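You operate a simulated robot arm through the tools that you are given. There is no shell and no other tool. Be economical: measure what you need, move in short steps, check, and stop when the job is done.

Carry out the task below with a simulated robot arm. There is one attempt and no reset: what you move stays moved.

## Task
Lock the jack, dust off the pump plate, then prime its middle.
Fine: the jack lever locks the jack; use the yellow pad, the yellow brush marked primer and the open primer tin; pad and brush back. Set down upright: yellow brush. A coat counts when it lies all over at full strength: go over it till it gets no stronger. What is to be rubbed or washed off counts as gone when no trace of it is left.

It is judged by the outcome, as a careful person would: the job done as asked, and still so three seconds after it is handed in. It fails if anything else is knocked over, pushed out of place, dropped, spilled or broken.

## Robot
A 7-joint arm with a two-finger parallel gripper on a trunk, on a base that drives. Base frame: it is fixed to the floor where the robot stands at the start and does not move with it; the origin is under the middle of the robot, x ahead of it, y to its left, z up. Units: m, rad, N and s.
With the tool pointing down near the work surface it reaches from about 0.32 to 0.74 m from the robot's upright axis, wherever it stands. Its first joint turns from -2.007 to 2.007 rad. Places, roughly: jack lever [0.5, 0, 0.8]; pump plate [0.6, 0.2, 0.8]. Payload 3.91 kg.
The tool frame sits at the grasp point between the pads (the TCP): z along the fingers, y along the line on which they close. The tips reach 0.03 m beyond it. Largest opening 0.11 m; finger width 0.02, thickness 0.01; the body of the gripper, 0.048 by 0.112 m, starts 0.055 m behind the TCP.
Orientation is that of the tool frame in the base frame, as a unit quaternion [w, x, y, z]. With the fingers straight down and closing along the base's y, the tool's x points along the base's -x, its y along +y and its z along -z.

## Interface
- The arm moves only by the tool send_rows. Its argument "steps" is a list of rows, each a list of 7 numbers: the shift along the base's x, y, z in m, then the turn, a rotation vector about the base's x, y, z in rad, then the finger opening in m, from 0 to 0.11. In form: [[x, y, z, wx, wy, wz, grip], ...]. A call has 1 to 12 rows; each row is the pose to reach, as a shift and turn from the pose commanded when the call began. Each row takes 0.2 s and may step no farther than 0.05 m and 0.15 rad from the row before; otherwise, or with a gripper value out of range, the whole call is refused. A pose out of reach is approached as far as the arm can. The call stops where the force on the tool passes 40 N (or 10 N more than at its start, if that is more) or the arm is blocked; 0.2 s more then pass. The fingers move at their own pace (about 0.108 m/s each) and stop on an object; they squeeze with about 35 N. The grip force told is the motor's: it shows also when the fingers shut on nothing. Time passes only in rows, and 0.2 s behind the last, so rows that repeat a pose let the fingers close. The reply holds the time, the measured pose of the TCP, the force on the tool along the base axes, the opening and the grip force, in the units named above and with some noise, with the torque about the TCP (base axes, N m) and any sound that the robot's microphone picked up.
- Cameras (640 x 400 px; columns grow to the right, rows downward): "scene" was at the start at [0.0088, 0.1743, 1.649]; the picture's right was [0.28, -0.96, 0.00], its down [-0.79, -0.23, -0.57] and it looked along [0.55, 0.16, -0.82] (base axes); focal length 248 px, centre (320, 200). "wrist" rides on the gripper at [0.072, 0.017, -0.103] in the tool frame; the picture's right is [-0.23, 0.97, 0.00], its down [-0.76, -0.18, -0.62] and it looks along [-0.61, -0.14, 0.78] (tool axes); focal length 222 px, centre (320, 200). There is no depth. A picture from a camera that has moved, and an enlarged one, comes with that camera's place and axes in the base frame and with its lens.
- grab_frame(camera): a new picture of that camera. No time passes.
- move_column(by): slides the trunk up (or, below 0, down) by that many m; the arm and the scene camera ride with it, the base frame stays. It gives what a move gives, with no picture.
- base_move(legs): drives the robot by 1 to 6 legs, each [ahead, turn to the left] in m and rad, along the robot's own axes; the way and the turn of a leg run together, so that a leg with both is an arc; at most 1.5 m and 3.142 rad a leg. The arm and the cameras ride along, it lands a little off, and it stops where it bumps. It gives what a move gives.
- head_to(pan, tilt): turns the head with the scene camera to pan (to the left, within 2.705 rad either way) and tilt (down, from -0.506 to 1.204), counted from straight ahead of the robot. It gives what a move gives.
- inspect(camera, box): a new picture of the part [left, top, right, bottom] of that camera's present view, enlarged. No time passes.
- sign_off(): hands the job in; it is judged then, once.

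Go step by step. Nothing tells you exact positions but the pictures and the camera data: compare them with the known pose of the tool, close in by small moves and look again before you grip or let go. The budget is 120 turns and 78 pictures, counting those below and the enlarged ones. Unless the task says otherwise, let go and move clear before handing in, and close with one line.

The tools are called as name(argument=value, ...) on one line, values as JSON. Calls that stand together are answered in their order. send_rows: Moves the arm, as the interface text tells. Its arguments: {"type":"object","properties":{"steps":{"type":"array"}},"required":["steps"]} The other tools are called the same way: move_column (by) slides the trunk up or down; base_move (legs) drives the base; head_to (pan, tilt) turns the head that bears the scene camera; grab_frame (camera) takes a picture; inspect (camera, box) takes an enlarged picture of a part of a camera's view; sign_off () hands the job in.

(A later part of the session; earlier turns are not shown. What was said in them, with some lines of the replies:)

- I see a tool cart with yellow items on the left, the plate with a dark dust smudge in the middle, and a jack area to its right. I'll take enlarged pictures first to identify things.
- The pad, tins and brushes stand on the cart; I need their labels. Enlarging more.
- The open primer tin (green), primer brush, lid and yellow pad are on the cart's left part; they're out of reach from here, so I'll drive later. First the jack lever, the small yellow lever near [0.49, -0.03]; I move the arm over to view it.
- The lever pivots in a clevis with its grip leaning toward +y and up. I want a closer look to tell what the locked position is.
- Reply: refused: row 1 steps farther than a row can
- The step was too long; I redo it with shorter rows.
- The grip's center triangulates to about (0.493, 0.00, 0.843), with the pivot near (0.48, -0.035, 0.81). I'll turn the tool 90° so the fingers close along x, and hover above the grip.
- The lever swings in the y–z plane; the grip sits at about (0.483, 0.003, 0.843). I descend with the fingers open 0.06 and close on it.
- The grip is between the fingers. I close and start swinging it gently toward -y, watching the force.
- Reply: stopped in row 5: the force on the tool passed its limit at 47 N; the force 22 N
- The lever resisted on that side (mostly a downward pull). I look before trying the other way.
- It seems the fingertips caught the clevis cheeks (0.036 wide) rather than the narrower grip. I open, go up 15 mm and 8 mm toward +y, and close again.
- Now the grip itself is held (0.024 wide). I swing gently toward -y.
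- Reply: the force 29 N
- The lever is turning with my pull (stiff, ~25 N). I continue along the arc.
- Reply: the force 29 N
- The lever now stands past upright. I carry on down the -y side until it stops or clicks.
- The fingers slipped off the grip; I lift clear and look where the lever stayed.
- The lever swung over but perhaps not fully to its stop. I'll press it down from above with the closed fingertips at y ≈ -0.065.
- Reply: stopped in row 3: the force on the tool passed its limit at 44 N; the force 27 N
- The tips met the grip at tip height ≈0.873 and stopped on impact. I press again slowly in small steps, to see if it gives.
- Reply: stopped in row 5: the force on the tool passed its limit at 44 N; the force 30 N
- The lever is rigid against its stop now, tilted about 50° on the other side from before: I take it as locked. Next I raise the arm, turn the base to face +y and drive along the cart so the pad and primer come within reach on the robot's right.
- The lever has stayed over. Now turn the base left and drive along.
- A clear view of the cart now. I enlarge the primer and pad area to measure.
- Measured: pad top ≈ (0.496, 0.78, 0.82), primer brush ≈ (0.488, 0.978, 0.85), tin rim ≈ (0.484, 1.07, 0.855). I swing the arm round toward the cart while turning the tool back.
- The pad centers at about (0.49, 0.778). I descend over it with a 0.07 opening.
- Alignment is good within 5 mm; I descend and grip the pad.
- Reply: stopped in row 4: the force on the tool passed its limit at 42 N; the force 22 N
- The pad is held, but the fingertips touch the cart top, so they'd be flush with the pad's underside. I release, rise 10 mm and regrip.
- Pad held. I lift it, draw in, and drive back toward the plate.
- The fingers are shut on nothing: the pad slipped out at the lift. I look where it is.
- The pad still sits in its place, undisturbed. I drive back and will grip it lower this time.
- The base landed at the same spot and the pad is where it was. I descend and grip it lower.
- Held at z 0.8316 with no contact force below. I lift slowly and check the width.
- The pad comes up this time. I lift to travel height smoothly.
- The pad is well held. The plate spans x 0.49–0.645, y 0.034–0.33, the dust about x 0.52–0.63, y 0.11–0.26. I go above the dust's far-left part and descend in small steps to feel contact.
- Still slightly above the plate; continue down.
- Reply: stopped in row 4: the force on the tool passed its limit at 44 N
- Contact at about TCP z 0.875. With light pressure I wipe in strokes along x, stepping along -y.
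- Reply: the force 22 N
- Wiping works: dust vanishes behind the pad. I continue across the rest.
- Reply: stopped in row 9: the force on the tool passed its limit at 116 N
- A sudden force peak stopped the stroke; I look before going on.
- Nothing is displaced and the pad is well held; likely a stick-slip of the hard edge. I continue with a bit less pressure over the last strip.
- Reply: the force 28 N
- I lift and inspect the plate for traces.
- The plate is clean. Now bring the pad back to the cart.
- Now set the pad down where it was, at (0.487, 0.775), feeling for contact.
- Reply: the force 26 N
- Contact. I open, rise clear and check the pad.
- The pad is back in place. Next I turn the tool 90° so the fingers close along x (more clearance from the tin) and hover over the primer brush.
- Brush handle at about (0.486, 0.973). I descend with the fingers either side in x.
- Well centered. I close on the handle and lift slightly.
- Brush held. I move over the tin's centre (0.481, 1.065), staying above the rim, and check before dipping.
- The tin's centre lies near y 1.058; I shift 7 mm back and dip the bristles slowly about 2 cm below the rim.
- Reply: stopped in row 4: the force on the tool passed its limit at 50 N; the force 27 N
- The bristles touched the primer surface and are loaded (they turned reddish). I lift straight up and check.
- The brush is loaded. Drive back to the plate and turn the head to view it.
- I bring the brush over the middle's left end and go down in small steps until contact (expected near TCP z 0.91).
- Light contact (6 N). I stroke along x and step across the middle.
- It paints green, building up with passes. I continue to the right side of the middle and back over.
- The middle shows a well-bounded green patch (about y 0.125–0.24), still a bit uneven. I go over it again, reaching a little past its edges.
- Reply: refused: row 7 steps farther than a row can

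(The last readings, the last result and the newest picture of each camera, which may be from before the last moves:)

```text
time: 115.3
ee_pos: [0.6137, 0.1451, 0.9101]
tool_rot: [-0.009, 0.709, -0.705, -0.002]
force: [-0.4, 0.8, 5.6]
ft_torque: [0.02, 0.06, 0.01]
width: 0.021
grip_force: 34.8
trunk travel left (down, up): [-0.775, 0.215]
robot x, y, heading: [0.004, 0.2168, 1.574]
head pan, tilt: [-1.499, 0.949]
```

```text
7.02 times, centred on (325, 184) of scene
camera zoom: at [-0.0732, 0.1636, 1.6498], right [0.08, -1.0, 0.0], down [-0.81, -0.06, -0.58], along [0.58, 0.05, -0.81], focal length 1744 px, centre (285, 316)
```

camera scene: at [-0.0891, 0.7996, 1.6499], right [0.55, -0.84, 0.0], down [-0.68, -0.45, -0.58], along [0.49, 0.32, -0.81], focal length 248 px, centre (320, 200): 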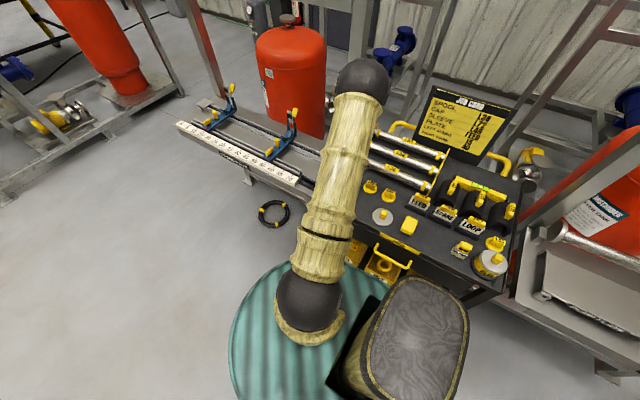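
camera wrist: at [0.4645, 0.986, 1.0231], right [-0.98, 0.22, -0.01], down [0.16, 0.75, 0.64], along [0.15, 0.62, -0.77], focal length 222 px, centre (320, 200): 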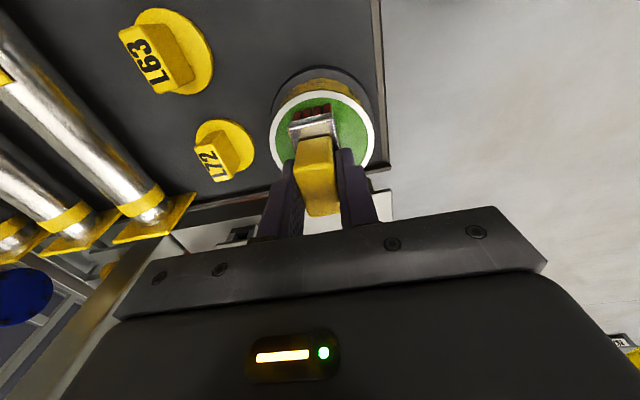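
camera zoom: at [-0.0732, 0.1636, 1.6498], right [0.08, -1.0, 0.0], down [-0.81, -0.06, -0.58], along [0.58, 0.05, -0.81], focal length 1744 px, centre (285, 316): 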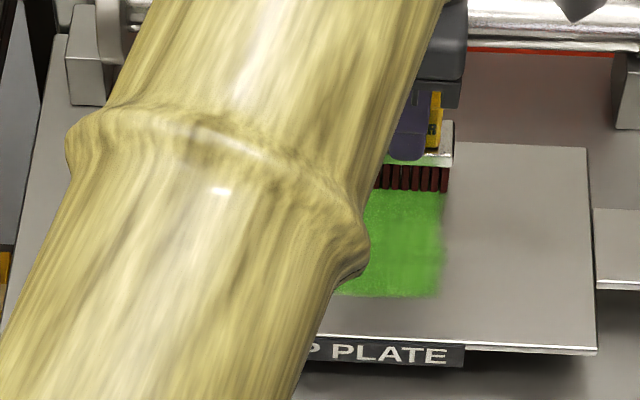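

The last return move was refused (one step too long). I finish the right-hand strip and lift with shorter steps.

send_rows(steps=[[0, -0.02, -0.0005, 0, 0, 0, 0.0], [-0.03, -0.02, -0.0005, 0, 0, 0, 0.0], [-0.06, -0.02, -0.0005, 0, 0, 0, 0.0], [-0.09, -0.02, -0.0005, 0, 0, 0, 0.0], [-0.09, -0.01, 0.02, 0, 0, 0, 0.0], [-0.11, 0.025, 0.03, 0, 0, 0, 0.0], [-0.13, 0.06, 0.04, 0, 0, 0, 0.0], [-0.15, 0.095, 0.05, 0, 0, 0, 0.0], [-0.165, 0.13, 0.07, 0, 0, 0, 0.0], [-0.17, 0.17, 0.08, 0, 0, 0, 0.0], [-0.17, 0.19, 0.08, 0, 0, 0, 0.0]])

inspect(camera="scene", box=[280, 155, 370, 212])

```text
time: 117.8
ee_pos: [0.4458, 0.3382, 0.9917]
tool_rot: [-0.008, 0.709, -0.705, -0.002]
force: [0.4, -0.1, -2.0]
ft_torque: [-0.01, 0.02, 0.01]
width: 0.0214
grip_force: 35.2
trunk travel left (down, up): [-0.775, 0.215]
robot x, y, heading: [0.0072, 0.2199, 1.579]
head pan, tilt: [-1.499, 0.949]
```

```text
7.02 times, centred on (325, 184) of scene
camera zoom: at [-0.0724, 0.1637, 1.6499], right [0.08, -1.0, 0.0], down [-0.81, -0.06, -0.58], along [0.58, 0.05, -0.81], focal length 1744 px, centre (285, 316)
```

zoom: 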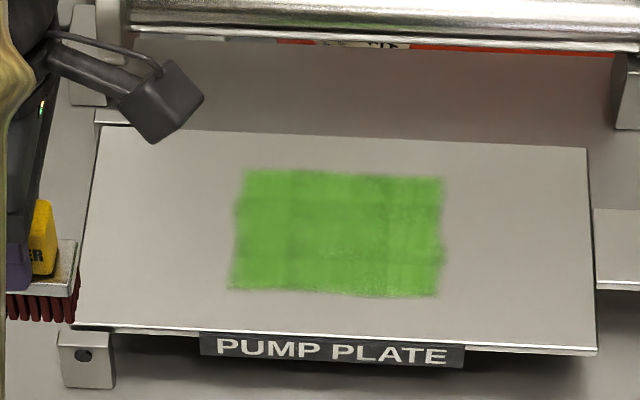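

The second pass changed nothing, so it looks saturated; but to rule out an emptied brush I'll re-dip and go over it once more.

send_rows(steps=[[0, -0.02, 0.02, 0, 0, 0, 0.0], [0, -0.05, 0.04, 0, 0, 0, 0.0], [0, -0.06, 0.045, 0, 0, 0, 0.0], [0, -0.06, 0.045, 0, 0, 0, 0.0]])

base_move(legs=[[0.6, 0.005]])

grab_frame(camera="wrist")

```text
time: 118.8
ee_pos: [0.4438, 0.2781, 1.0341]
tool_rot: [-0.008, 0.709, -0.705, -0.003]
force: [0.1, -0.5, -0.9]
ft_torque: [0.02, -0.02, 0.03]
width: 0.0211
grip_force: 35.1
trunk travel left (down, up): [-0.775, 0.215]
robot x, y, heading: [0.0065, 0.2228, 1.576]
head pan, tilt: [-1.499, 0.949]
```

```text
time: 122.6
ee_pos: [0.438, 0.8743, 1.0348]
tool_rot: [-0.009, 0.711, -0.703, -0.002]
force: [0.3, -0.2, -1.3]
ft_torque: [-0.03, 0.0, 0.03]
width: 0.0213
grip_force: 35.1
trunk travel left (down, up): [-0.775, 0.215]
robot x, y, heading: [0.0017, 0.8125, 1.585]
head pan, tilt: [-1.499, 0.949]
```

```text
16 pictures are left
camera wrist: at [0.4199, 0.7994, 1.1366], right [-0.98, 0.22, -0.01], down [0.16, 0.76, 0.64], along [0.14, 0.62, -0.77], focal length 222 px, centre (320, 200)
```

wrist: 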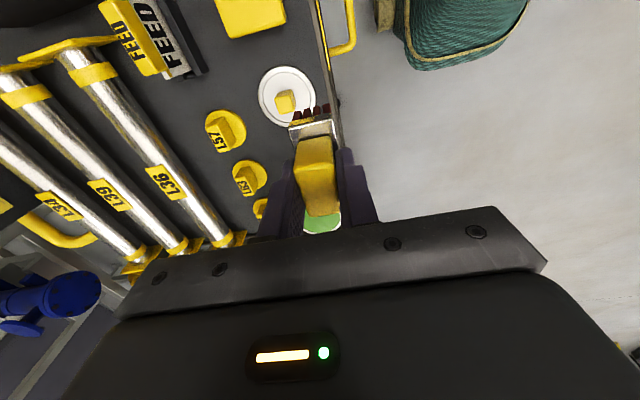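

I go over the tin and dip again, gently.

send_rows(steps=[[0.01, 0.045, 0, 0, 0, 0, 0.0], [0.02, 0.09, 0, 0, 0, 0, 0.0], [0.03, 0.135, 0, 0, 0, 0, 0.0], [0.043, 0.175, -0.01, 0, 0, 0, 0.0], [0.0435, 0.186, -0.05, 0, 0, 0, 0.0], [0.0435, 0.186, -0.09, 0, 0, 0, 0.0], [0.0435, 0.186, -0.11, 0, 0, 0, 0.0], [0.0435, 0.186, -0.114, 0, 0, 0, 0.0], [0.0435, 0.186, -0.117, 0, 0, 0, 0.0], [0.0435, 0.186, -0.119, 0, 0, 0, 0.0], [0.0435, 0.186, -0.119, 0, 0, 0, 0.0]])

```text
time: 124.9
ee_pos: [0.4828, 1.0601, 0.9217]
tool_rot: [-0.014, 0.71, -0.704, 0.001]
force: [-6.6, -1.3, 20.3]
ft_torque: [-0.41, 0.64, -0.07]
width: 0.0212
grip_force: 34.7
trunk travel left (down, up): [-0.775, 0.215]
robot x, y, heading: [0.0036, 0.8102, 1.588]
head pan, tilt: [-1.499, 0.949]
stopped in row 11: the force on the tool passed its limit at 42 N (the readings are from after the stop); the commanded pose is now the measured one
```

Dipped. I lift and return to the plate.

send_rows(steps=[[0, 0, 0.003, 0, 0, 0, 0.0], [0, 0, 0.015, 0, 0, 0, 0.0], [0, 0, 0.035, 0, 0, 0, 0.0], [0, 0, 0.06, 0, 0, 0, 0.0], [0, -0.01, 0.09, 0, 0, 0, 0.0], [-0.01, -0.03, 0.11, 0, 0, 0, 0.0], [-0.02, -0.06, 0.12, 0, 0, 0, 0.0], [-0.03, -0.1, 0.12, 0, 0, 0, 0.0], [-0.04, -0.14, 0.12, 0, 0, 0, 0.0], [-0.04, -0.18, 0.12, 0, 0, 0, 0.0], [-0.04, -0.18, 0.12, 0, 0, 0, 0.0]])

base_move(legs=[[-0.595, -0.01]])

```text
time: 127.3
ee_pos: [0.4433, 0.8793, 1.0393]
tool_rot: [-0.012, 0.711, -0.703, 0.0]
force: [-0.9, 1.0, -0.5]
ft_torque: [0.0, 0.01, -0.03]
width: 0.0211
grip_force: 35.5
trunk travel left (down, up): [-0.775, 0.215]
robot x, y, heading: [0.004, 0.8119, 1.587]
head pan, tilt: [-1.499, 0.949]
```

```text
time: 131.2
ee_pos: [0.4495, 0.268, 1.0393]
tool_rot: [0.012, -0.707, 0.707, 0.001]
force: [0.2, -0.9, -0.3]
ft_torque: [0.01, 0.03, 0.05]
width: 0.0211
grip_force: 35.2
trunk travel left (down, up): [-0.775, 0.215]
robot x, y, heading: [0.0055, 0.2021, 1.573]
head pan, tilt: [-1.499, 0.949]
```

I level the tool (it had picked up a slight tilt) and descend to the plate's patch.

send_rows(steps=[[0.03, -0.006, -0.03, -0.017, 0.017, 0, 0.0], [0.06, -0.012, -0.06, -0.017, 0.017, 0, 0.0], [0.08, -0.018, -0.09, -0.017, 0.017, 0, 0.0], [0.08, -0.018, -0.115, -0.017, 0.017, 0, 0.0], [0.08, -0.018, -0.122, -0.017, 0.017, 0, 0.0], [0.08, -0.018, -0.125, -0.017, 0.017, 0, 0.0], [0.08, -0.018, -0.127, -0.017, 0.017, 0, 0.0], [0.08, -0.018, -0.128, -0.017, 0.017, 0, 0.0], [0.08, -0.018, -0.128, -0.017, 0.017, 0, 0.0]])

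```text
time: 133.2
ee_pos: [0.5285, 0.2501, 0.9117]
tool_rot: [0.001, -0.707, 0.708, -0.002]
force: [-1.3, 0.4, 5.9]
ft_torque: [0.16, 0.15, 0.01]
width: 0.0213
grip_force: 35.0
trunk travel left (down, up): [-0.775, 0.215]
robot x, y, heading: [0.0078, 0.1999, 1.571]
head pan, tilt: [-1.499, 0.949]
```

In contact. I repeat the strokes across the middle with the fresh load.

send_rows(steps=[[0.03, 0, -0.001, 0, 0, 0, 0.0], [0.06, 0, -0.001, 0, 0, 0, 0.0], [0.085, 0, -0.001, 0, 0, 0, 0.0], [0.085, -0.025, -0.001, 0, 0, 0, 0.0], [0.05, -0.025, -0.001, 0, 0, 0, 0.0], [0.02, -0.025, -0.001, 0, 0, 0, 0.0], [-0.01, -0.025, -0.001, 0, 0, 0, 0.0], [-0.01, -0.05, -0.001, 0, 0, 0, 0.0], [0.02, -0.05, -0.001, 0, 0, 0, 0.0], [0.05, -0.05, -0.001, 0, 0, 0, 0.0], [0.085, -0.05, -0.001, 0, 0, 0, 0.0], [0.085, -0.075, -0.001, 0, 0, 0, 0.0]])

send_rows(steps=[[-0.03, 0, 0, 0, 0, 0, 0.0], [-0.06, 0, 0, 0, 0, 0, 0.0], [-0.095, 0, 0, 0, 0, 0, 0.0], [-0.095, -0.025, 0, 0, 0, 0, 0.0], [-0.06, -0.025, 0, 0, 0, 0, 0.0], [-0.03, -0.025, 0, 0, 0, 0, 0.0], [0, -0.025, 0, 0, 0, 0, 0.0], [0, -0.05, 0, 0, 0, 0, 0.0], [-0.03, -0.05, 0, 0, 0, 0, 0.0], [-0.06, -0.05, 0, 0, 0, 0, 0.0], [-0.095, -0.05, 0, 0, 0, 0, 0.0]])

send_rows(steps=[[0, 0, 0.02, 0, 0, 0, 0.0], [-0.02, 0.03, 0.04, 0, 0, 0, 0.0], [-0.04, 0.06, 0.06, 0, 0, 0, 0.0], [-0.06, 0.095, 0.08, 0, 0, 0, 0.0], [-0.08, 0.13, 0.1, 0, 0, 0, 0.0], [-0.08, 0.17, 0.12, 0, 0, 0, 0.0], [-0.08, 0.2, 0.12, 0, 0, 0, 0.0], [-0.08, 0.2, 0.12, 0, 0, 0, 0.0]])

inspect(camera="scene", box=[280, 155, 370, 212])

```text
time: 135.8
ee_pos: [0.6149, 0.1748, 0.9113]
tool_rot: [-0.001, 0.708, -0.707, 0.001]
force: [-0.1, 1.8, 17.2]
ft_torque: [0.64, 0.12, -0.02]
width: 0.0211
grip_force: 35.1
trunk travel left (down, up): [-0.775, 0.215]
robot x, y, heading: [0.0083, 0.2035, 1.573]
head pan, tilt: [-1.499, 0.949]
```

```text
time: 138.2
ee_pos: [0.5162, 0.1263, 0.9106]
tool_rot: [0.0, -0.707, 0.708, 0.001]
force: [-1.6, -0.3, 4.9]
ft_torque: [0.15, 0.1, 0.04]
width: 0.0213
grip_force: 35.0
trunk travel left (down, up): [-0.775, 0.215]
robot x, y, heading: [0.0053, 0.2044, 1.571]
head pan, tilt: [-1.499, 0.949]
```

```text
time: 140.0
ee_pos: [0.4379, 0.3232, 1.0308]
tool_rot: [-0.001, -0.707, 0.707, 0.0]
force: [-0.6, -0.1, -0.9]
ft_torque: [0.0, 0.0, 0.05]
width: 0.0213
grip_force: 34.9
trunk travel left (down, up): [-0.775, 0.215]
robot x, y, heading: [0.0072, 0.2026, 1.567]
head pan, tilt: [-1.499, 0.949]
```

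```text
7.02 times, centred on (325, 184) of scene
camera zoom: at [-0.0742, 0.1491, 1.6499], right [0.07, -1.0, 0.0], down [-0.81, -0.06, -0.58], along [0.58, 0.04, -0.81], focal length 1744 px, centre (285, 316)
```

zoom: 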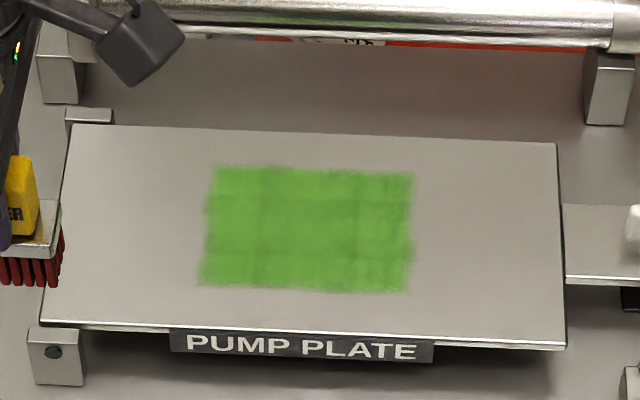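

The coat is now more even than before, so the fresh load did add something. I go over once more to see whether it still strengthens.

send_rows(steps=[[0.02, -0.03, -0.02, 0, 0, 0, 0.0], [0.05, -0.05, -0.05, 0, 0, 0, 0.0], [0.08, -0.07, -0.08, 0, 0, 0, 0.0], [0.08, -0.08, -0.11, 0, 0, 0, 0.0], [0.08, -0.08, -0.117, 0, 0, 0, 0.0], [0.08, -0.08, -0.1195, 0, 0, 0, 0.0], [0.11, -0.08, -0.1198, 0, 0, 0, 0.0], [0.14, -0.08, -0.1198, 0, 0, 0, 0.0], [0.175, -0.08, -0.1198, 0, 0, 0, 0.0], [0.175, -0.105, -0.1198, 0, 0, 0, 0.0], [0.135, -0.105, -0.1198, 0, 0, 0, 0.0], [0.095, -0.105, -0.1198, 0, 0, 0, 0.0]])

send_rows(steps=[[-0.01, -0.02, 0, 0, 0, 0, 0.0], [0.02, -0.02, 0, 0, 0, 0, 0.0], [0.05, -0.02, 0, 0, 0, 0, 0.0], [0.08, -0.02, 0, 0, 0, 0, 0.0], [0.08, -0.045, 0, 0, 0, 0, 0.0], [0.045, -0.045, 0, 0, 0, 0, 0.0], [0.01, -0.045, 0, 0, 0, 0, 0.0], [-0.015, -0.045, 0, 0, 0, 0, 0.0], [-0.015, -0.07, 0, 0, 0, 0, 0.0], [0.02, -0.07, 0, 0, 0, 0, 0.0], [0.05, -0.07, 0, 0, 0, 0, 0.0], [0.08, -0.07, 0, 0, 0, 0, 0.0]])

send_rows(steps=[[0, -0.022, 0, 0, 0, 0, 0.0], [-0.03, -0.022, 0, 0, 0, 0, 0.0], [-0.06, -0.022, 0, 0, 0, 0, 0.0], [-0.095, -0.022, 0, 0, 0, 0, 0.0], [-0.095, -0.01, 0.02, 0, 0, 0, 0.0], [-0.115, 0.02, 0.04, 0, 0, 0, 0.0], [-0.135, 0.055, 0.06, 0, 0, 0, 0.0], [-0.155, 0.09, 0.08, 0, 0, 0, 0.0], [-0.175, 0.12, 0.1, 0, 0, 0, 0.0], [-0.175, 0.15, 0.12, 0, 0, 0, 0.0], [-0.175, 0.18, 0.12, 0, 0, 0, 0.0], [-0.175, 0.18, 0.12, 0, 0, 0, 0.0]])

inspect(camera="scene", box=[280, 155, 370, 212])

```text
time: 142.6
ee_pos: [0.532, 0.2188, 0.911]
tool_rot: [0.0, -0.707, 0.707, 0.0]
force: [0.9, -0.5, 10.7]
ft_torque: [0.22, 0.0, -0.03]
width: 0.0213
grip_force: 34.5
trunk travel left (down, up): [-0.775, 0.215]
robot x, y, heading: [0.0055, 0.2048, 1.569]
head pan, tilt: [-1.499, 0.949]
```

```text
time: 145.2
ee_pos: [0.615, 0.1505, 0.912]
tool_rot: [0.002, -0.707, 0.707, -0.001]
force: [-1.7, -0.2, 14.3]
ft_torque: [0.34, 0.1, 0.09]
width: 0.0213
grip_force: 34.9
trunk travel left (down, up): [-0.775, 0.215]
robot x, y, heading: [0.0102, 0.2024, 1.571]
head pan, tilt: [-1.499, 0.949]
```

```text
time: 147.8
ee_pos: [0.4404, 0.3305, 1.0308]
tool_rot: [-0.001, 0.708, -0.707, 0.002]
force: [0.2, -0.7, -0.2]
ft_torque: [0.02, 0.01, -0.01]
width: 0.0213
grip_force: 34.9
trunk travel left (down, up): [-0.775, 0.215]
robot x, y, heading: [0.0072, 0.2078, 1.572]
head pan, tilt: [-1.499, 0.949]
```

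```text
7.02 times, centred on (325, 184) of scene
camera zoom: at [-0.0743, 0.149, 1.6499], right [0.07, -1.0, 0.0], down [-0.81, -0.06, -0.58], along [0.58, 0.04, -0.81], focal length 1744 px, centre (285, 316)
```

zoom: 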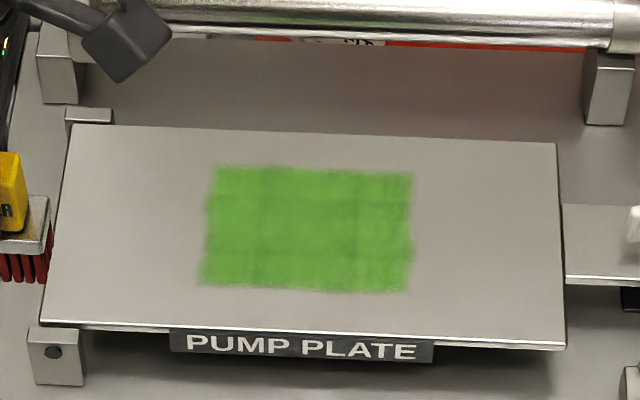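

No further change: the coat is at full strength over the whole middle. Now take the brush back to the cart.

send_rows(steps=[[0, -0.03, 0.02, 0, 0, 0, 0.0], [0, -0.05, 0.03, 0, 0, 0, 0.0], [0, -0.05, 0.03, 0, 0, 0, 0.0]])

base_move(legs=[[0.605, 0.008]])

grab_frame(camera="wrist")

```text
time: 148.6
ee_pos: [0.4399, 0.2812, 1.06]
tool_rot: [0.0, 0.707, -0.707, 0.0]
force: [-0.5, -0.4, -0.4]
ft_torque: [-0.01, 0.01, 0.01]
width: 0.0214
grip_force: 34.8
trunk travel left (down, up): [-0.775, 0.215]
robot x, y, heading: [0.0055, 0.2013, 1.571]
head pan, tilt: [-1.499, 0.949]
```

```text
time: 152.5
ee_pos: [0.4352, 0.8729, 1.061]
tool_rot: [0.0, 0.71, -0.704, 0.0]
force: [-0.7, -0.7, 0.0]
ft_torque: [-0.03, -0.03, -0.02]
width: 0.0213
grip_force: 34.6
trunk travel left (down, up): [-0.775, 0.215]
robot x, y, heading: [0.0039, 0.7948, 1.581]
head pan, tilt: [-1.499, 0.949]
```

```text
13 pictures are left
camera wrist: at [0.4182, 0.8009, 1.1643], right [-0.98, 0.22, 0.0], down [0.17, 0.76, 0.62], along [0.14, 0.61, -0.78], focal length 222 px, centre (320, 200)
```

wrist: 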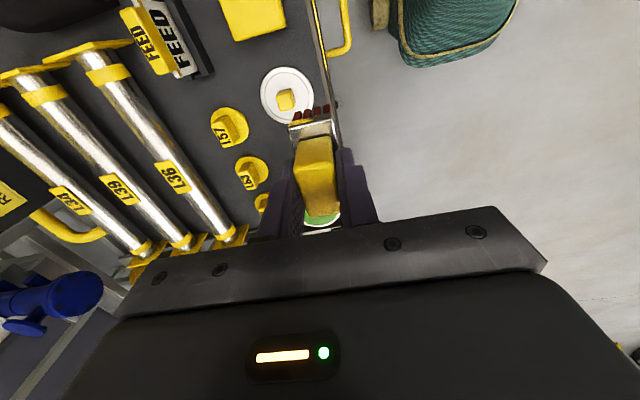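

I lower the brush at its old spot (0.487, 0.971), slowly at the end.

send_rows(steps=[[0.02, 0.04, 0, 0, 0, 0, 0.0], [0.04, 0.08, -0.01, 0, 0, 0, 0.0], [0.052, 0.098, -0.04, 0, 0, 0, 0.0], [0.052, 0.098, -0.08, 0, 0, 0, 0.0], [0.052, 0.098, -0.12, 0, 0, 0, 0.0], [0.052, 0.098, -0.16, 0, 0, 0, 0.0], [0.052, 0.098, -0.18, 0, 0, 0, 0.0], [0.052, 0.098, -0.188, 0, 0, 0, 0.0], [0.052, 0.098, -0.188, 0, 0, 0, 0.0]])

grab_frame(camera="wrist")

```text
time: 154.5
ee_pos: [0.4874, 0.9713, 0.8723]
tool_rot: [0.0, 0.71, -0.704, 0.001]
force: [0.3, -0.4, -1.1]
ft_torque: [-0.01, -0.01, -0.01]
width: 0.0211
grip_force: 34.8
trunk travel left (down, up): [-0.775, 0.215]
robot x, y, heading: [0.0039, 0.7953, 1.58]
head pan, tilt: [-1.499, 0.949]
```

```text
12 pictures are left
camera wrist: at [0.4702, 0.8996, 0.9761], right [-0.98, 0.22, 0.0], down [0.17, 0.76, 0.62], along [0.14, 0.61, -0.78], focal length 222 px, centre (320, 200)
```

wrist: 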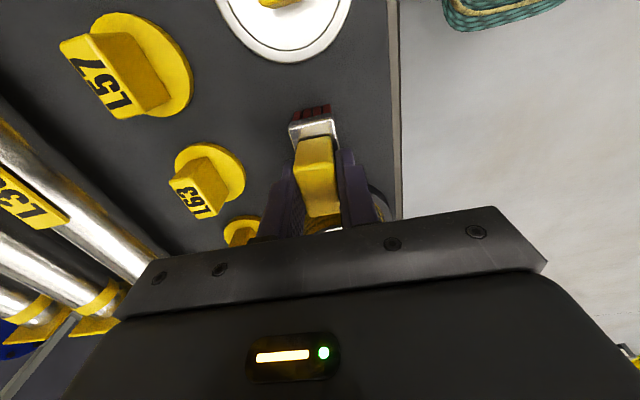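

send_rows(steps=[[0, 0, -0.002, 0, 0, 0, 0.0], [0, 0, -0.004, 0, 0, 0, 0.0], [0, 0, -0.006, 0, 0, 0, 0.0], [0, 0, -0.007, 0, 0, 0, 0.0], [0, 0, -0.007, 0, 0, 0, 0.0]])

```text
time: 155.7
ee_pos: [0.4865, 0.9696, 0.8664]
tool_rot: [0.0, 0.71, -0.704, 0.0]
force: [0.1, -0.2, -0.9]
ft_torque: [-0.04, -0.02, 0.03]
width: 0.0213
grip_force: 34.9
trunk travel left (down, up): [-0.775, 0.215]
robot x, y, heading: [0.0024, 0.7899, 1.581]
head pan, tilt: [-1.499, 0.949]
```

No contact yet; a few more millimetres.

send_rows(steps=[[0, 0, -0.001, 0, 0, 0, 0.0], [0, 0, -0.002, 0, 0, 0, 0.0], [0, 0, -0.003, 0, 0, 0, 0.0], [0, 0, -0.003, 0, 0, 0, 0.0]])

```text
time: 156.7
ee_pos: [0.4877, 0.9706, 0.8658]
tool_rot: [-0.003, 0.71, -0.704, 0.001]
force: [-1.7, -0.8, 32.3]
ft_torque: [0.12, 0.25, 0.01]
width: 0.0215
grip_force: 35.2
trunk travel left (down, up): [-0.775, 0.215]
robot x, y, heading: [0.0052, 0.795, 1.584]
head pan, tilt: [-1.499, 0.949]
```

Standing on the cart. I relieve the pressure, open, and rise straight up.

send_rows(steps=[[0, 0, 0.002, 0, 0, 0, 0.0], [0, 0, 0.002, 0, 0, 0, 0.05], [0, 0, 0.002, 0, 0, 0, 0.05], [0, 0, 0.02, 0, 0, 0, 0.05], [0, 0, 0.06, 0, 0, 0, 0.05], [0, 0, 0.1, 0, 0, 0, 0.05], [-0.02, -0.03, 0.13, 0, 0, 0, 0.05], [-0.04, -0.06, 0.16, 0, 0, 0, 0.05], [-0.06, -0.1, 0.16, 0, 0, 0, 0.05], [-0.08, -0.14, 0.16, 0, 0, 0, 0.05], [-0.08, -0.14, 0.16, 0, 0, 0, 0.05]])

grab_frame(camera="scene")

inspect(camera="wrist", box=[200, 0, 440, 200])

```text
time: 159.1
ee_pos: [0.4079, 0.8306, 1.0222]
tool_rot: [0.001, 0.71, -0.704, 0.001]
force: [0.9, -1.1, -0.7]
ft_torque: [-0.01, 0.02, -0.01]
width: 0.0501
grip_force: 0.1
trunk travel left (down, up): [-0.775, 0.215]
robot x, y, heading: [0.0027, 0.7929, 1.583]
head pan, tilt: [-1.499, 0.949]
```

```text
11 pictures are left
camera scene: at [-0.0771, 0.7389, 1.65], right [0.08, -1.0, 0.0], down [-0.81, -0.07, -0.58], along [0.58, 0.05, -0.81], focal length 248 px, centre (320, 200)
```

scene: 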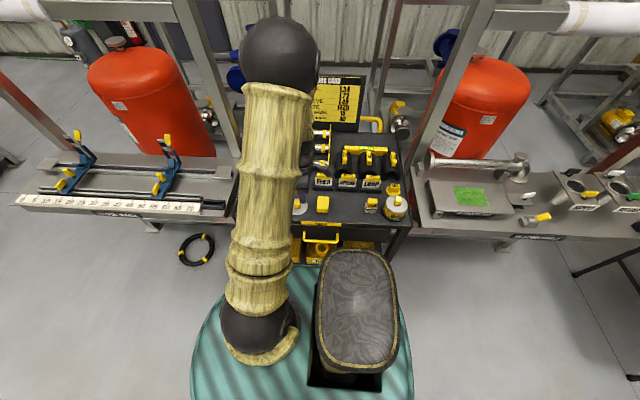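

```text
2.00 times, centred on (320, 100) of wrist
camera zoom: at [0.3911, 0.758, 1.1259], right [-0.98, 0.22, 0.0], down [0.17, 0.76, 0.62], along [0.14, 0.61, -0.78], focal length 444 px, centre (320, 400)
```

zoom: 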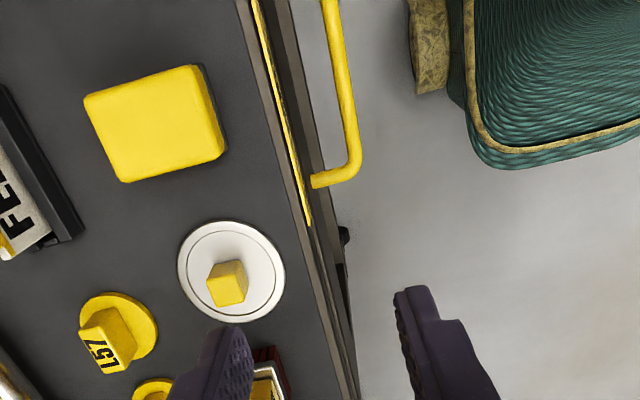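

Pad is in place. I draw the arm aside to confirm the brush stands upright and the lever is still over.

send_rows(steps=[[-0.02, -0.04, 0.02, 0, 0, 0, 0.05], [-0.03, -0.08, 0.04, 0, 0, 0, 0.05], [-0.04, -0.12, 0.06, 0, 0, 0, 0.05], [-0.04, -0.16, 0.08, 0, 0, 0, 0.05], [-0.04, -0.2, 0.1, 0, 0, 0, 0.05], [-0.04, -0.24, 0.1, 0, 0, 0, 0.05], [-0.04, -0.24, 0.1, 0, 0, 0, 0.05]])

inspect(camera="scene", box=[230, 150, 350, 240])

inspect(camera="scene", box=[410, 150, 570, 250])

```text
time: 160.7
ee_pos: [0.3691, 0.5924, 1.1227]
tool_rot: [-0.001, 0.71, -0.704, 0.001]
force: [0.0, -0.2, -0.2]
ft_torque: [-0.05, 0.0, 0.0]
width: 0.0502
grip_force: 0.1
trunk travel left (down, up): [-0.775, 0.215]
robot x, y, heading: [0.0036, 0.7934, 1.581]
head pan, tilt: [-1.499, 0.949]
```

```text
4.44 times, centred on (290, 195) of scene
camera zoom: at [-0.0782, 0.7389, 1.6499], right [0.08, -1.0, 0.0], down [-0.81, -0.07, -0.58], along [0.58, 0.05, -0.81], focal length 1104 px, centre (453, 222)
```

zoom: 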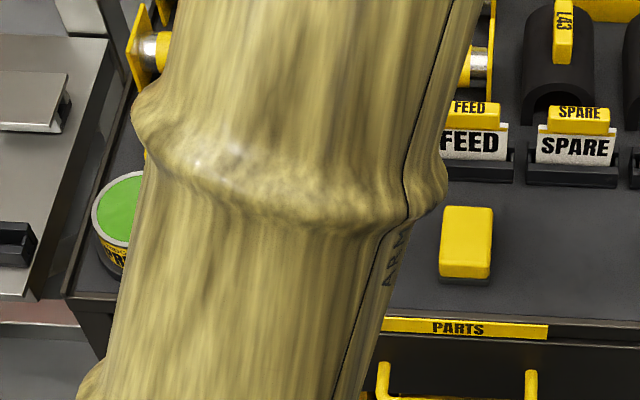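

```text
4.00 times, centred on (490, 200) of scene
camera zoom: at [-0.0782, 0.7389, 1.6499], right [0.08, -1.0, 0.0], down [-0.81, -0.07, -0.58], along [0.58, 0.05, -0.81], focal length 994 px, centre (-360, 200)
```

zoom: 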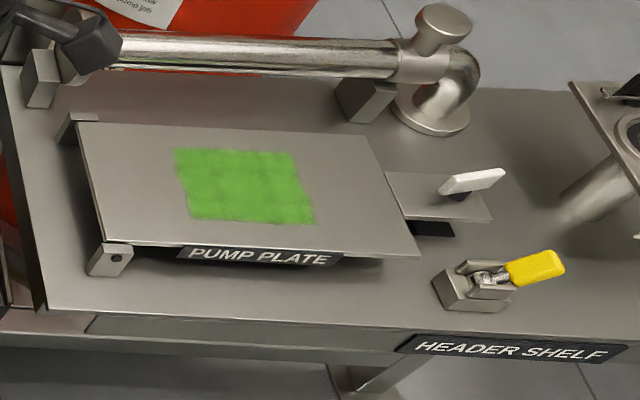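

The brush is hidden by the arm; I drive back a bit to see it.

base_move(legs=[[-0.55, -0.01]])

inspect(camera="scene", box=[80, 140, 240, 250])

inspect(camera="scene", box=[350, 180, 420, 230])

```text
time: 164.3
ee_pos: [0.3709, 0.0341, 1.1224]
tool_rot: [0.0, 0.708, -0.707, 0.001]
force: [0.7, 0.5, -0.2]
ft_torque: [0.05, 0.02, 0.02]
width: 0.0498
grip_force: 0.0
trunk travel left (down, up): [-0.775, 0.215]
robot x, y, heading: [0.0051, 0.2351, 1.566]
head pan, tilt: [-1.499, 0.949]
```

```text
3.64 times, centred on (160, 195) of scene
camera zoom: at [-0.0746, 0.1832, 1.6499], right [0.07, -1.0, 0.0], down [-0.81, -0.06, -0.58], along [0.58, 0.04, -0.81], focal length 903 px, centre (902, 218)
```

zoom: 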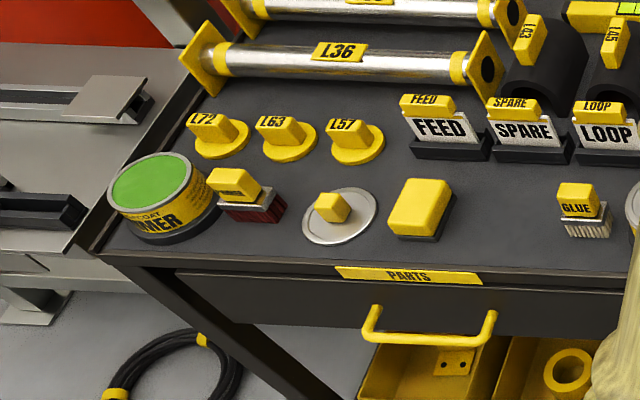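

```text
8.00 times, centred on (385, 205) of scene
camera zoom: at [-0.0746, 0.1832, 1.6499], right [0.07, -1.0, 0.0], down [-0.81, -0.06, -0.58], along [0.58, 0.04, -0.81], focal length 1988 px, centre (-200, 160)
```

zoom: 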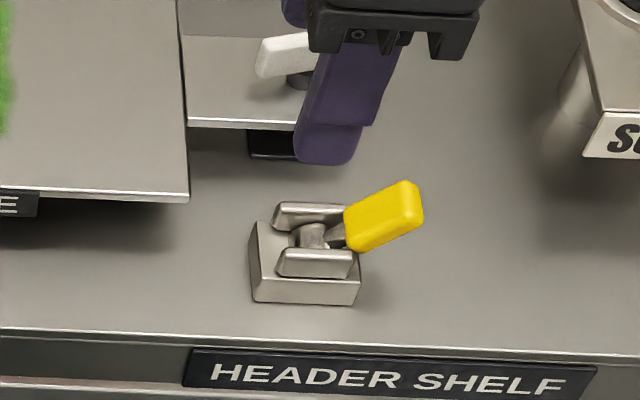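

Brush upright and all in order on the cart. To be sure the lever is fully thrown, I'll push once more on its grip, diagonally down toward -y where the leverage is best.

send_rows(steps=[[0.03, -0.02, -0.03, 0, 0, 0, 0.0], [0.06, -0.04, -0.06, 0, 0, 0, 0.0], [0.09, -0.06, -0.09, 0, 0, 0, 0.0], [0.112, -0.074, -0.13, 0, 0, 0, 0.0], [0.112, -0.074, -0.17, 0, 0, 0, 0.0], [0.112, -0.074, -0.205, 0, 0, 0, 0.0], [0.112, -0.074, -0.222, 0, 0, 0, 0.0], [0.112, -0.074, -0.222, 0, 0, 0, 0.0]])

grab_frame(camera="wrist")

```text
time: 166.1
ee_pos: [0.4828, -0.0416, 0.9003]
tool_rot: [0.001, -0.707, 0.708, -0.001]
force: [-0.3, -0.1, 0.1]
ft_torque: [0.03, 0.02, 0.0]
width: 0.0
grip_force: 35.6
trunk travel left (down, up): [-0.775, 0.215]
robot x, y, heading: [0.0085, 0.2384, 1.574]
head pan, tilt: [-1.499, 0.949]
```

```text
5 pictures are left
camera wrist: at [0.465, -0.1138, 1.004], right [-0.97, 0.23, 0.0], down [0.18, 0.76, 0.62], along [0.14, 0.61, -0.78], focal length 222 px, centre (320, 200)
```

wrist: 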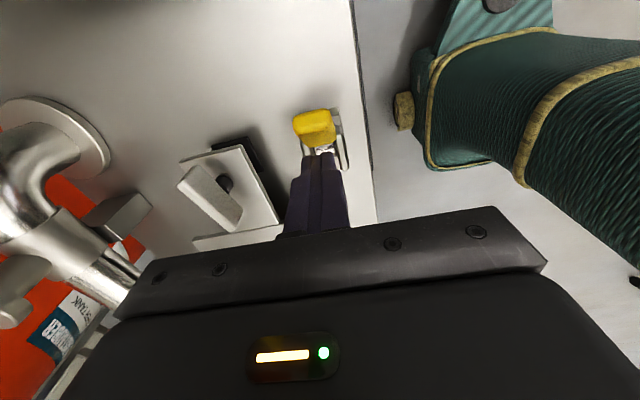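

send_rows(steps=[[0, 0, -0.006, 0, 0, 0, 0.0], [0, 0, -0.012, 0, 0, 0, 0.0], [0, -0.003, -0.015, 0, 0, 0, 0.0], [0, -0.005, -0.017, 0, 0, 0, 0.0], [0, -0.007, -0.019, 0, 0, 0, 0.0], [0, -0.009, -0.021, 0, 0, 0, 0.0], [0, -0.011, -0.023, 0, 0, 0, 0.0], [0, -0.013, -0.025, 0, 0, 0, 0.0], [0, -0.015, -0.027, 0, 0, 0, 0.0]])

```text
time: 167.5
ee_pos: [0.4826, -0.0437, 0.8862]
tool_rot: [-0.003, 0.709, -0.706, 0.0]
force: [-7.4, 13.8, 19.8]
ft_torque: [0.18, 0.29, 0.02]
width: 0.0001
grip_force: 35.2
trunk travel left (down, up): [-0.775, 0.215]
robot x, y, heading: [0.0078, 0.2398, 1.572]
head pan, tilt: [-1.499, 0.949]
stopped in row 6: the force on the tool passed its limit at 43 N (the readings are from after the stop); the commanded pose is now the measured one
```

It is rigid against its stop with over 40 N, more than it took to swing it: fully thrown. I move clear and take a last look.

send_rows(steps=[[0, 0.002, 0.02, 0, 0, 0, 0.0], [0, 0.002, 0.06, 0, 0, 0, 0.0], [-0.02, 0.02, 0.1, 0, 0, 0, 0.02], [-0.05, 0.05, 0.13, 0, 0, 0, 0.03], [-0.08, 0.08, 0.15, 0, 0, 0, 0.05], [-0.11, 0.11, 0.17, 0, 0, 0, 0.05], [-0.11, 0.15, 0.2, 0, 0, 0, 0.05], [-0.11, 0.15, 0.2, 0, 0, 0, 0.05]])

grab_frame(camera="scene")

inspect(camera="scene", box=[290, 150, 430, 240])

```text
refused: row 4 steps farther than a row can; nothing moved
```

```text
4 pictures are left
camera scene: at [-0.0778, 0.1867, 1.65], right [0.07, -1.0, 0.0], down [-0.81, -0.06, -0.58], along [0.58, 0.04, -0.81], focal length 248 px, centre (320, 200)
```

scene: 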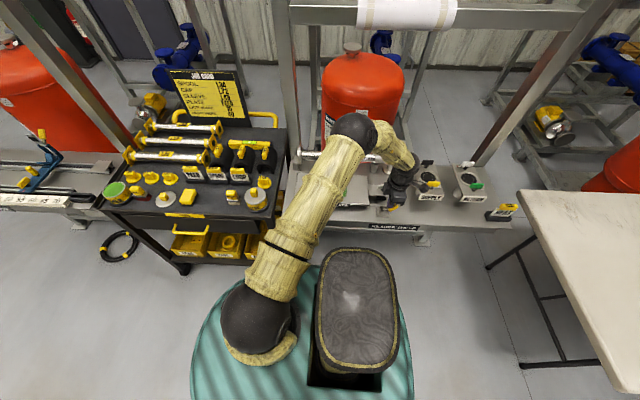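

```text
4.44 times, centred on (360, 195) of scene
camera zoom: at [-0.0778, 0.1867, 1.65], right [0.07, -1.0, 0.0], down [-0.81, -0.06, -0.58], along [0.58, 0.04, -0.81], focal length 1104 px, centre (142, 222)
```

zoom: 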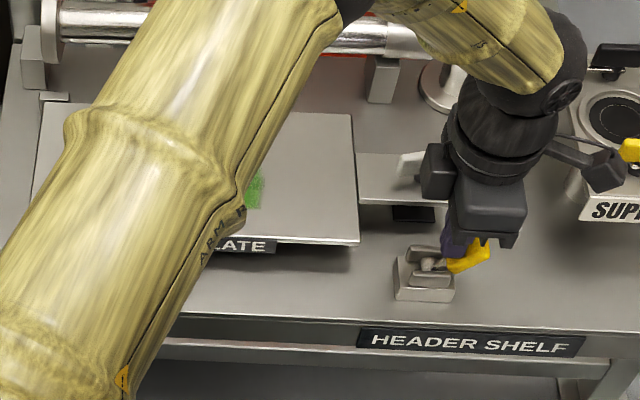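

A row was too long; I move clear with shorter ones.

send_rows(steps=[[0, 0.002, 0.02, 0, 0, 0, 0.0], [0, 0.002, 0.06, 0, 0, 0, 0.0], [-0.01, 0.01, 0.1, 0, 0, 0, 0.02], [-0.03, 0.03, 0.13, 0, 0, 0, 0.03], [-0.05, 0.05, 0.16, 0, 0, 0, 0.05], [-0.08, 0.07, 0.18, 0, 0, 0, 0.05], [-0.11, 0.09, 0.2, 0, 0, 0, 0.05], [-0.11, 0.12, 0.22, 0, 0, 0, 0.05], [-0.11, 0.12, 0.22, 0, 0, 0, 0.05]])

inspect(camera="scene", box=[290, 150, 430, 240])

```text
time: 169.5
ee_pos: [0.3735, 0.073, 1.1038]
tool_rot: [-0.003, 0.708, -0.707, 0.0]
force: [0.7, -0.8, 0.6]
ft_torque: [0.02, 0.01, -0.01]
width: 0.0501
grip_force: 0.1
trunk travel left (down, up): [-0.775, 0.215]
robot x, y, heading: [0.0063, 0.2383, 1.576]
head pan, tilt: [-1.499, 0.949]
```

```text
4.44 times, centred on (360, 195) of scene
camera zoom: at [-0.0746, 0.1835, 1.6499], right [0.07, -1.0, 0.0], down [-0.81, -0.06, -0.58], along [0.58, 0.04, -0.81], focal length 1104 px, centre (142, 222)
```

zoom: 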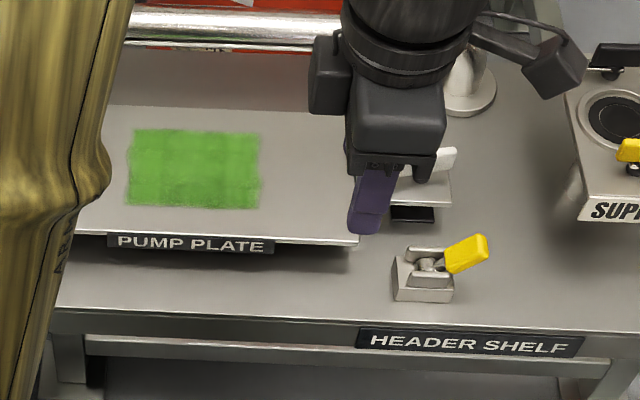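

The lever is thrown, the plate is clean with an even coat in its middle, the pad and brush are back, and the arm is clear. I hand it in.

sign_off()

```text
The job is handed in.
```

The jack lever is thrown to its far stop and holds against more than 40 N. No label marks which side is locked, so I'm taking the far side as the locked one. The pump plate is dusted clean and its middle is primed until it got no stronger; the yellow pad is back in place and the primer brush stands upright in its own place.
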